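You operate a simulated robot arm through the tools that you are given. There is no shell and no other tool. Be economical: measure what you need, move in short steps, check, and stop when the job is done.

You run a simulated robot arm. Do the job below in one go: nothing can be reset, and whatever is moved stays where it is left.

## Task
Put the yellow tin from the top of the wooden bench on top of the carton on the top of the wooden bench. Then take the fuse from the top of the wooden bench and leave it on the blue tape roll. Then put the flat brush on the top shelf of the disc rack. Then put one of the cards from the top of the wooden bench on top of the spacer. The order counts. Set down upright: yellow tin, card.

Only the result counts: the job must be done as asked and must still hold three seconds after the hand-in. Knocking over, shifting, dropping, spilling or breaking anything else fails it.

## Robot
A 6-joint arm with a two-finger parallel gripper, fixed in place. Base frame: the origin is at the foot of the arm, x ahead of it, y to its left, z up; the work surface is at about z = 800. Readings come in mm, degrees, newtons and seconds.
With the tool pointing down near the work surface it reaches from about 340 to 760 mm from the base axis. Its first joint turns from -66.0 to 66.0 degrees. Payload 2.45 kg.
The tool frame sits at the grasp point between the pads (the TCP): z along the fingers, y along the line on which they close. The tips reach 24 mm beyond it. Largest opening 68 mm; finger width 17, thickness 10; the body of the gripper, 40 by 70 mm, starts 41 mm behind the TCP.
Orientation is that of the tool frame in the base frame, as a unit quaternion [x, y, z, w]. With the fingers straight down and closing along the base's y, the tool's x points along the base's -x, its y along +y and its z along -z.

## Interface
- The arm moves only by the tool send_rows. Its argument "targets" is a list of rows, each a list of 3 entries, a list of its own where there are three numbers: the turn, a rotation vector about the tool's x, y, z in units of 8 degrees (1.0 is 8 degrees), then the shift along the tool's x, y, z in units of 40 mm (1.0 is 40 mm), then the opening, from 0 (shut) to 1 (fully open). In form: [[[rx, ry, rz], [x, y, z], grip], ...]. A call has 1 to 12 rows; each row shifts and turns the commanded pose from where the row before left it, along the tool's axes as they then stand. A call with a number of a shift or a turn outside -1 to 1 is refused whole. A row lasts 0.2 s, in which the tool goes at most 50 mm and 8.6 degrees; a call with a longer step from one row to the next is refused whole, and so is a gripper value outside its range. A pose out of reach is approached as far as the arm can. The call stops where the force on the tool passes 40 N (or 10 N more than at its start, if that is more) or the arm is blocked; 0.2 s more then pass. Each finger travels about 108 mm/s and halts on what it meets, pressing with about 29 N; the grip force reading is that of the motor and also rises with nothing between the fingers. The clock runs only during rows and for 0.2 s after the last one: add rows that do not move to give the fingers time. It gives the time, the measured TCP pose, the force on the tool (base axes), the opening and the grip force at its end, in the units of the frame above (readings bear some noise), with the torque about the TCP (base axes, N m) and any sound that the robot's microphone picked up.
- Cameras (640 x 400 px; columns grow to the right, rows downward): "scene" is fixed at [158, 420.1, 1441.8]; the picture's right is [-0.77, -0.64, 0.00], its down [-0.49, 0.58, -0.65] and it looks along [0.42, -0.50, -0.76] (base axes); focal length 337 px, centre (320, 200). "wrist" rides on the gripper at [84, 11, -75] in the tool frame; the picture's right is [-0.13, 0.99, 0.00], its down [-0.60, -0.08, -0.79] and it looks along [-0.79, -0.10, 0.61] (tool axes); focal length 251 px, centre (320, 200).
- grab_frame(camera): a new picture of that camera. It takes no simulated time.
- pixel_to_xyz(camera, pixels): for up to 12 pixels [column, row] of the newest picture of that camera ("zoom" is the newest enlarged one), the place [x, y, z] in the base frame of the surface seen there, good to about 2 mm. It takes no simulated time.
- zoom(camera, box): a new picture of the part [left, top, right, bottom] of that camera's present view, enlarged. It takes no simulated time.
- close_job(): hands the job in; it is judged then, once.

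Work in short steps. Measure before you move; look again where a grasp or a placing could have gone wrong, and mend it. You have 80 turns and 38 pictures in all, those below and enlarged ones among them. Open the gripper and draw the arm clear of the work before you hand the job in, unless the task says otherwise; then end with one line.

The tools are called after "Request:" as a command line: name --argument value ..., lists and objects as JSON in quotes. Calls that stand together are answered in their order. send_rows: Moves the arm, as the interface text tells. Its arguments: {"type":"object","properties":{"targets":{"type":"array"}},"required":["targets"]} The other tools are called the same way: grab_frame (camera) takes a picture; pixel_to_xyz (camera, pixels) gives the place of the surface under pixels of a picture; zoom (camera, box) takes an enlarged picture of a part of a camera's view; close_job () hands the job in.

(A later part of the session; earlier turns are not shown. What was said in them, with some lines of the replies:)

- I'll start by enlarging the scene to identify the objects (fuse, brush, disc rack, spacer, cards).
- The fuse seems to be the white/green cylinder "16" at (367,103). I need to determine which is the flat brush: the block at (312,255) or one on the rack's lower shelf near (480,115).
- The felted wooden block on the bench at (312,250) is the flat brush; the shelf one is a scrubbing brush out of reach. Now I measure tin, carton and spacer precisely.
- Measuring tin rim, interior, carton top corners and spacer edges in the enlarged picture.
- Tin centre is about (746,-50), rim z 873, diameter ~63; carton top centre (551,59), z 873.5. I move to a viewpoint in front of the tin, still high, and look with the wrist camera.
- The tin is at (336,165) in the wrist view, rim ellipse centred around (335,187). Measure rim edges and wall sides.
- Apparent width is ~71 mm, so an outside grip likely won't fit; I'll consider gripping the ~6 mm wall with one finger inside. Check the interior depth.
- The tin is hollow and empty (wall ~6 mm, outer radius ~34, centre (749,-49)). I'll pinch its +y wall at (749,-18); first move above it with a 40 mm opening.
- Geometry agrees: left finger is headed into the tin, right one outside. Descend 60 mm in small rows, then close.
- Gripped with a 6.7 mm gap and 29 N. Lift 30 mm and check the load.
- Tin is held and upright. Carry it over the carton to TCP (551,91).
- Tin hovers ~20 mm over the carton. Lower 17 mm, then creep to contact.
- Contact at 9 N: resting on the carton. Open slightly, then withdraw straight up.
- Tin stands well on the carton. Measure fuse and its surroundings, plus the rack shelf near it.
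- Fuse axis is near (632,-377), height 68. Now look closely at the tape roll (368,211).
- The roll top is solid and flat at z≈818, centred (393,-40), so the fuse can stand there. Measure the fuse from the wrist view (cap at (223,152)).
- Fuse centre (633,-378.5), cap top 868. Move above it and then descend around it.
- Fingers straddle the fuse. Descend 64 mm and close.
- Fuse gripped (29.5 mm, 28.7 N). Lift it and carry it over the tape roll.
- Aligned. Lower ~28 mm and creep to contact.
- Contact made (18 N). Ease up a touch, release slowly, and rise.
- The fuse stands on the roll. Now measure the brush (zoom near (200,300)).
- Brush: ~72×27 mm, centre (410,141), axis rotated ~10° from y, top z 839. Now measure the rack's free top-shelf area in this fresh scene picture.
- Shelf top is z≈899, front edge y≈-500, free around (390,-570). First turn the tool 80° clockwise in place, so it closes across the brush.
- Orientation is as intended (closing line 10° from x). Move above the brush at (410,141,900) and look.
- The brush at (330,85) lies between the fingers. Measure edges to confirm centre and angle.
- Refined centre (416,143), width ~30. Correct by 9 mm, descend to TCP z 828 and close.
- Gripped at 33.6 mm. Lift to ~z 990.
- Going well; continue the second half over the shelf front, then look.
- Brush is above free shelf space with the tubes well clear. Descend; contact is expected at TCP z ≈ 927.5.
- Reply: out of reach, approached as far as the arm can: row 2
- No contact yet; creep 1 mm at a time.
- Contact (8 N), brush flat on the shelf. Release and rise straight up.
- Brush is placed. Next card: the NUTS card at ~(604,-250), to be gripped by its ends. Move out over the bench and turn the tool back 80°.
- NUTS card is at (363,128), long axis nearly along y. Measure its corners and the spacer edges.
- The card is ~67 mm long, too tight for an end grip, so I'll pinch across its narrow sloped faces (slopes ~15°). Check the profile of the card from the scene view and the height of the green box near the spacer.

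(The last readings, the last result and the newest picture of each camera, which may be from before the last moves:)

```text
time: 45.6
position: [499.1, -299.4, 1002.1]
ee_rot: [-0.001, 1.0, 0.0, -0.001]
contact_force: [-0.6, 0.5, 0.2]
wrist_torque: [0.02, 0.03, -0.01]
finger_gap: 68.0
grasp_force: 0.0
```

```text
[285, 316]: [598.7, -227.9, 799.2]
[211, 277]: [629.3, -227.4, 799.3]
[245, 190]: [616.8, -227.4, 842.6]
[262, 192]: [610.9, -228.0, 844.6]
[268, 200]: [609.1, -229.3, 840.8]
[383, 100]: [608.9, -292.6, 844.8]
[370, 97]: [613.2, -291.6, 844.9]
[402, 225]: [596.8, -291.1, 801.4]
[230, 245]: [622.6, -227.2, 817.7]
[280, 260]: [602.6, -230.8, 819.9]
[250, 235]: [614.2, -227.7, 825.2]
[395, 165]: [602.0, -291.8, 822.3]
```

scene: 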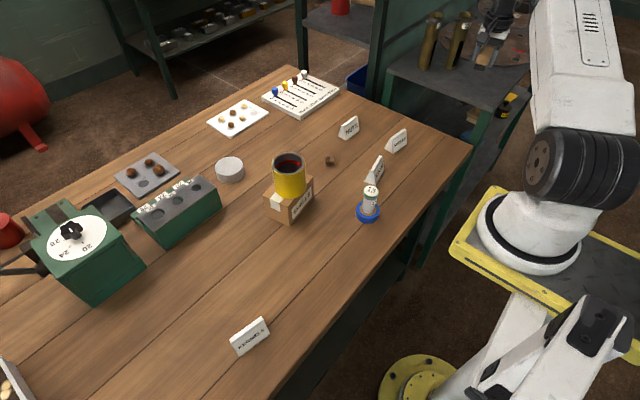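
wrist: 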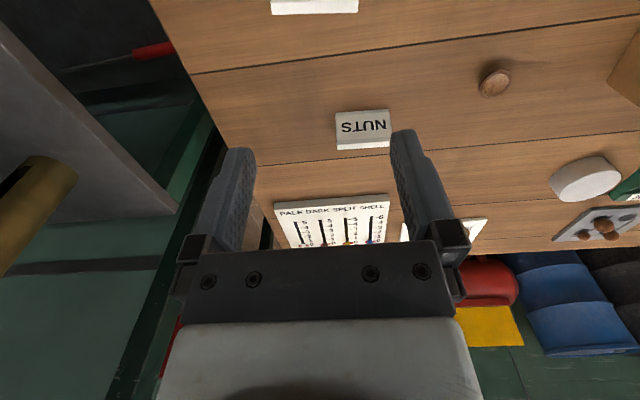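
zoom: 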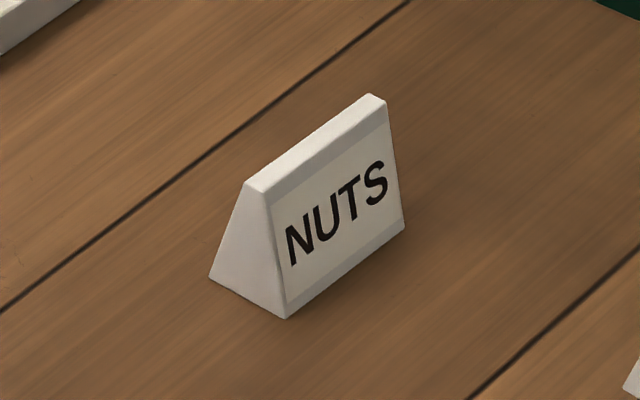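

Card: 65 long, base 30.5 deep, ridge 7 wide, height 46, centre (614,-260), yaw ~1.7°. Turn the tool 91.7° clockwise.

Request:
send_rows --targets '[[[0, 0, 0.955], [0, 0, 0], 0.75], [[0, 0, 0.955], [0, 0, 0], 0.75], [[0, 0, 0.955], [0, 0, 0], 0.75], [[0, 0, 0.955], [0, 0, 0], 0.75], [[0, 0, 0.955], [0, 0, 0], 0.75], [[0, 0, 0.955], [0, 0, 0], 0.75], [[0, 0, 0.955], [0, 0, 0], 0.75], [[0, 0, 0.955], [0, 0, 0], 0.75], [[0, 0, 0.955], [0, 0, 0], 0.75], [[0, 0, 0.955], [0, 0, 0], 0.75], [[0, 0, 0.955], [0, 0, 0], 0.75], [[0, 0, 0.955], [0, 0, 0], 0.75]]'

Request:
send_rows --targets '[[[0, 0, 0], [0.268, 0.711, 0.762], 0.75], [[0, 0, 0], [0.268, 0.711, 0.762], 0.75], [[0, 0, 0], [0.268, 0.711, 0.762], 0.75], [[0, 0, 0], [0.268, 0.711, 0.762], 0.75], [[0, 0, 0], [0, 0, 0], 0.75], [[0, 0, 0], [0, 0, 0], 0.75]]'

Request:
grab_frame --camera "wrist"

```text
time: 48.2
position: [498.9, -299.3, 1002.4]
ee_rot: [0.718, 0.696, -0.001, 0.0]
contact_force: [0.9, -0.5, -0.7]
wrist_torque: [-0.04, -0.01, 0.01]
finger_gap: 50.7
grasp_force: 0.1
```

```text
time: 49.6
position: [613.5, -259.1, 880.6]
ee_rot: [0.717, 0.697, 0.0, 0.0]
contact_force: [0.5, 0.5, 0.6]
wrist_torque: [0.04, 0.0, 0.04]
finger_gap: 51.0
grasp_force: 0.2
```

```text
6 pictures are left
```

wrist: 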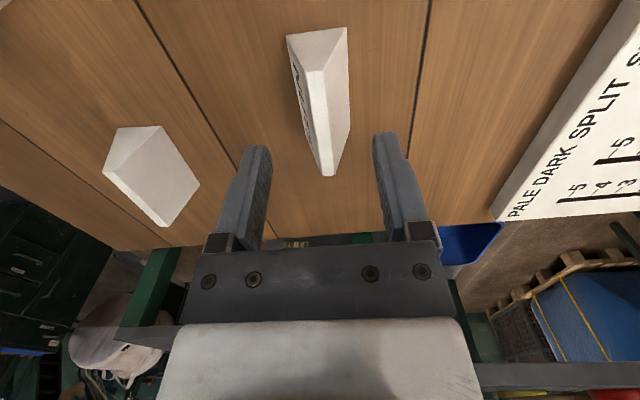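

The card sits symmetrically between the fingers. Descend to TCP z ≈ 831 and close.

Request:
send_rows --targets '[[[0, 0, 0], [0, 0, 0.5], 0.75], [[0, 0, 0], [0, 0, 0.5], 0.75], [[0, 0, 0], [0, 0, 0.23], 0.75], [[0, 0, 0], [0, 0, 0], 0.75], [[0, 0, 0], [0, 0, 0], 0.55], [[0, 0, 0], [0, 0, 0], 0.4], [[0, 0, 0], [0, 0, 0], 0.2], [[0, 0, 0], [0, 0, 0], 0], [[0, 0, 0], [0, 0, 0], 0]]'

```text
time: 51.6
position: [613.4, -259.3, 831.3]
ee_rot: [0.718, 0.696, 0.0, 0.0]
contact_force: [0.2, -0.1, -0.7]
wrist_torque: [-0.01, 0.01, -0.01]
finger_gap: 28.4
grasp_force: 28.9
```

Closed at 28.4 mm, 28.9 N. Lift slowly and check whether it stays held.

Request:
send_rows --targets '[[[0, 0, 0], [0, 0, -0.1], 0], [[0, 0, 0], [0, 0, -0.2], 0], [[0, 0, 0], [0, 0, -0.3], 0], [[0, 0, 0], [0, 0, -0.4], 0], [[0, 0, 0], [0, 0, 0], 0]]'

Request:
zoom --camera "scene" --box '[310, 80, 390, 150]'

```text
time: 52.8
position: [612.9, -260.2, 870.3]
ee_rot: [0.717, 0.697, 0.0, -0.001]
contact_force: [0.5, -0.5, -0.3]
wrist_torque: [-0.04, -0.02, 0.03]
finger_gap: 28.1
grasp_force: 28.6
```

```text
5.71 times, centred on (350, 115) of scene
```

zoom: 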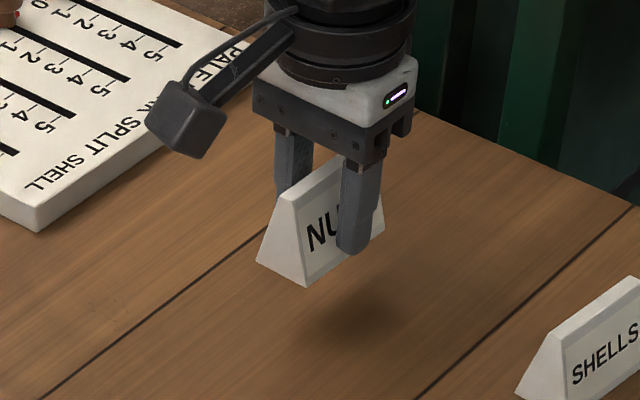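

Card held upright. Raise to z ≈ 945 and carry to the spacer centre (751,77).

Request:
send_rows --targets '[[[0, 0, 0], [0, 0, -0.5], 0], [[0, 0, 0], [0, 0, -0.8], 0], [[0, 0, 0], [0, 0, -0.57], 0], [[0, 0, 0], [0, 0, 0], 0]]'

Request:
send_rows --targets '[[[0, 0, 0], [0.5, 0.19, 0], 0], [[0, 0, 0], [0.82, 0.31, 0], 0], [[0, 0, 0], [0.82, 0.31, 0], 0], [[0, 0, 0], [0.82, 0.31, 0], 0], [[0, 0, 0], [0.82, 0.31, 0], 0], [[0, 0, 0], [0.82, 0.31, 0], 0], [[0, 0, 0], [0.82, 0.31, 0], 0], [[0, 0, 0], [0.82, 0.31, 0], 0], [[0, 0, 0], [0.82, 0.31, 0], 0], [[0, 0, 0], [0.82, 0.31, 0], 0], [[0, 0, 0], [0.65, 0.22, 0], 0], [[0, 0, 0], [0, 0, 0], 0]]'

```text
time: 53.8
position: [613.7, -258.7, 946.5]
ee_rot: [0.718, 0.696, -0.001, 0.0]
contact_force: [-0.1, -0.4, -0.3]
wrist_torque: [0.01, 0.0, -0.01]
finger_gap: 27.9
grasp_force: 29.0
```

```text
time: 56.4
position: [750.2, 78.7, 943.9]
ee_rot: [0.718, 0.697, -0.001, -0.001]
contact_force: [-0.6, -0.7, -0.5]
wrist_torque: [0.0, 0.01, 0.0]
finger_gap: 28.0
grasp_force: 28.9
```

At the spacer. Lower to about 10 mm above it (contact expected at TCP z ≈ 861) and look.

Request:
send_rows --targets '[[[0, 0, 0], [0, 0, 0.7], 0], [[0, 0, 0], [0, 0, 0.7], 0], [[0, 0, 0], [0, 0, 0.42], 0], [[0, 0, 0], [0, 0, 0], 0]]'

Request:
zoom --camera "scene" --box '[190, 110, 290, 195]'

```text
time: 57.4
position: [750.1, 78.4, 872.0]
ee_rot: [0.717, 0.697, 0.0, 0.001]
contact_force: [-0.6, -0.1, 0.0]
wrist_torque: [0.01, 0.02, -0.02]
finger_gap: 27.7
grasp_force: 29.3
```

```text
4.71 times, centred on (240, 152) of scene
```

zoom: 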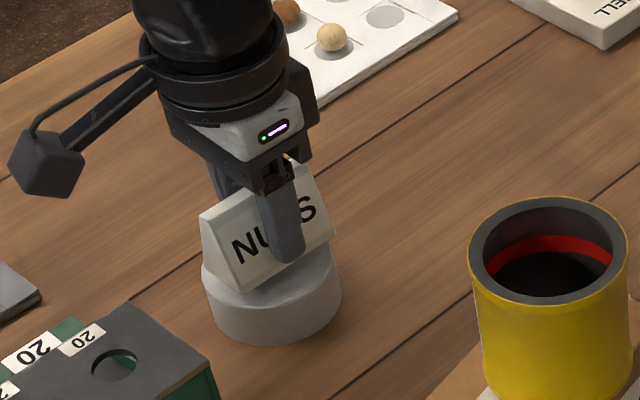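

Looks centred. Verify the card's bottom corners against the spacer.

Request:
pixel_to_xyz --camera "zoom" --pixels '[[240, 288], [332, 232], [205, 252], [240, 303], [204, 275], [340, 275], [270, 305], [320, 260], [215, 285]]'

```text
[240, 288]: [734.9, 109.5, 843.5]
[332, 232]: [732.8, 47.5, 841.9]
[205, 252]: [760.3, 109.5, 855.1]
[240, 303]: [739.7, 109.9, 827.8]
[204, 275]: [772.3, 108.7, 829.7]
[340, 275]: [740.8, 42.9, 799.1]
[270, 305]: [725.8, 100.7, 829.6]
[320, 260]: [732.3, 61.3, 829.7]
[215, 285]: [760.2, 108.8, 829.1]
```

Card centre ≈ (750,78), spacer radius ~36: well centred. Creep down to contact.

Request:
send_rows --targets '[[[0, 0, 0], [0, 0, 0.15], 0], [[0, 0, 0], [0, 0, 0.06], 0], [[0, 0, 0], [0, 0, 0.03], 0], [[0, 0, 0], [0, 0, 0], 0]]'

```text
time: 58.4
position: [750.4, 78.5, 862.7]
ee_rot: [0.717, 0.697, -0.001, 0.0]
contact_force: [-0.5, 0.2, -0.3]
wrist_torque: [-0.05, -0.03, 0.01]
finger_gap: 27.6
grasp_force: 29.1
```

Request:
send_rows --targets '[[[0, 0, 0], [0, 0, 0.02], 0], [[0, 0, 0], [0, 0, 0.02], 0], [[0, 0, 0], [0, 0, 0], 0]]'

```text
time: 59.2
position: [751.0, 78.0, 863.2]
ee_rot: [0.718, 0.697, 0.0, 0.001]
contact_force: [-0.2, 0.5, 6.2]
wrist_torque: [0.01, 0.01, -0.01]
finger_gap: 27.5
grasp_force: 28.7
```

Contact (6 N). Release gently and rise.

Request:
send_rows --targets '[[[0, 0, 0], [0, 0, 0], 0.44], [[0, 0, 0], [0, 0, 0], 0.55], [[0, 0, 0], [0, 0, 0], 0.75], [[0, 0, 0], [0, 0, 0], 0.75], [[0, 0, 0], [0, 0, -0.4], 0.75], [[0, 0, 0], [0, 0, -0.9], 0.75], [[0, 0, 0], [0, 0, -0.9], 0.75], [[0, 0, 0], [0, 0, -0.5], 0.75], [[0, 0, 0], [0, 0, 0], 0.75]]'

Request:
send_rows --targets '[[[0, 0, 0], [-0.4, -0.9, -0.5], 0.75], [[0, 0, 0], [-0.4, -0.9, -0.5], 0.75], [[0, 0, 0], [-0.4, -0.9, -0.5], 0.75], [[0, 0, 0], [-0.4, -0.9, -0.5], 0.75], [[0, 0, 0], [-0.4, -0.9, 0], 0.75], [[0, 0, 0], [-0.4, -0.9, 0], 0.75], [[0, 0, 0], [0, 0, 0], 0.75]]'

Request:
grab_frame --camera "scene"

```text
time: 61.2
position: [752.8, 77.9, 970.2]
ee_rot: [0.717, 0.697, -0.001, -0.001]
contact_force: [-0.8, 0.1, 0.1]
wrist_torque: [0.04, -0.02, -0.03]
finger_gap: 51.0
grasp_force: 0.0
```

```text
time: 62.8
position: [534.9, -13.2, 1049.7]
ee_rot: [0.717, 0.697, 0.0, 0.0]
contact_force: [-0.6, -0.9, 0.5]
wrist_torque: [0.02, -0.02, 0.03]
finger_gap: 51.1
grasp_force: 0.2
```

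```text
3 pictures are left
```

scene: 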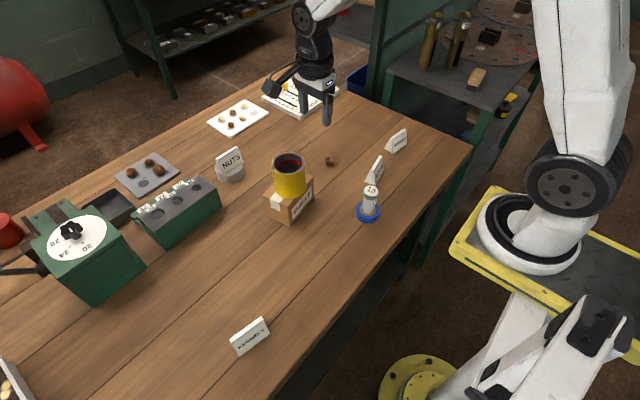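

The scene shows all four placements standing: tin on carton (290,178), fuse on roll (369,203), brush on shelf (477,78), card on spacer (230,162). The arm is clear, so I hand in.

Request:
close_job

```text
The job is handed in.
```

The job is handed in. In the last scene picture the yellow tin stood upright on the carton, the fuse stood on the blue tape roll, the flat brush lay on the rack's top shelf, and the NUTS card stood upright on the spacer. I took the wooden block on the bench to be the flat brush and the grey disc to be the spacer.
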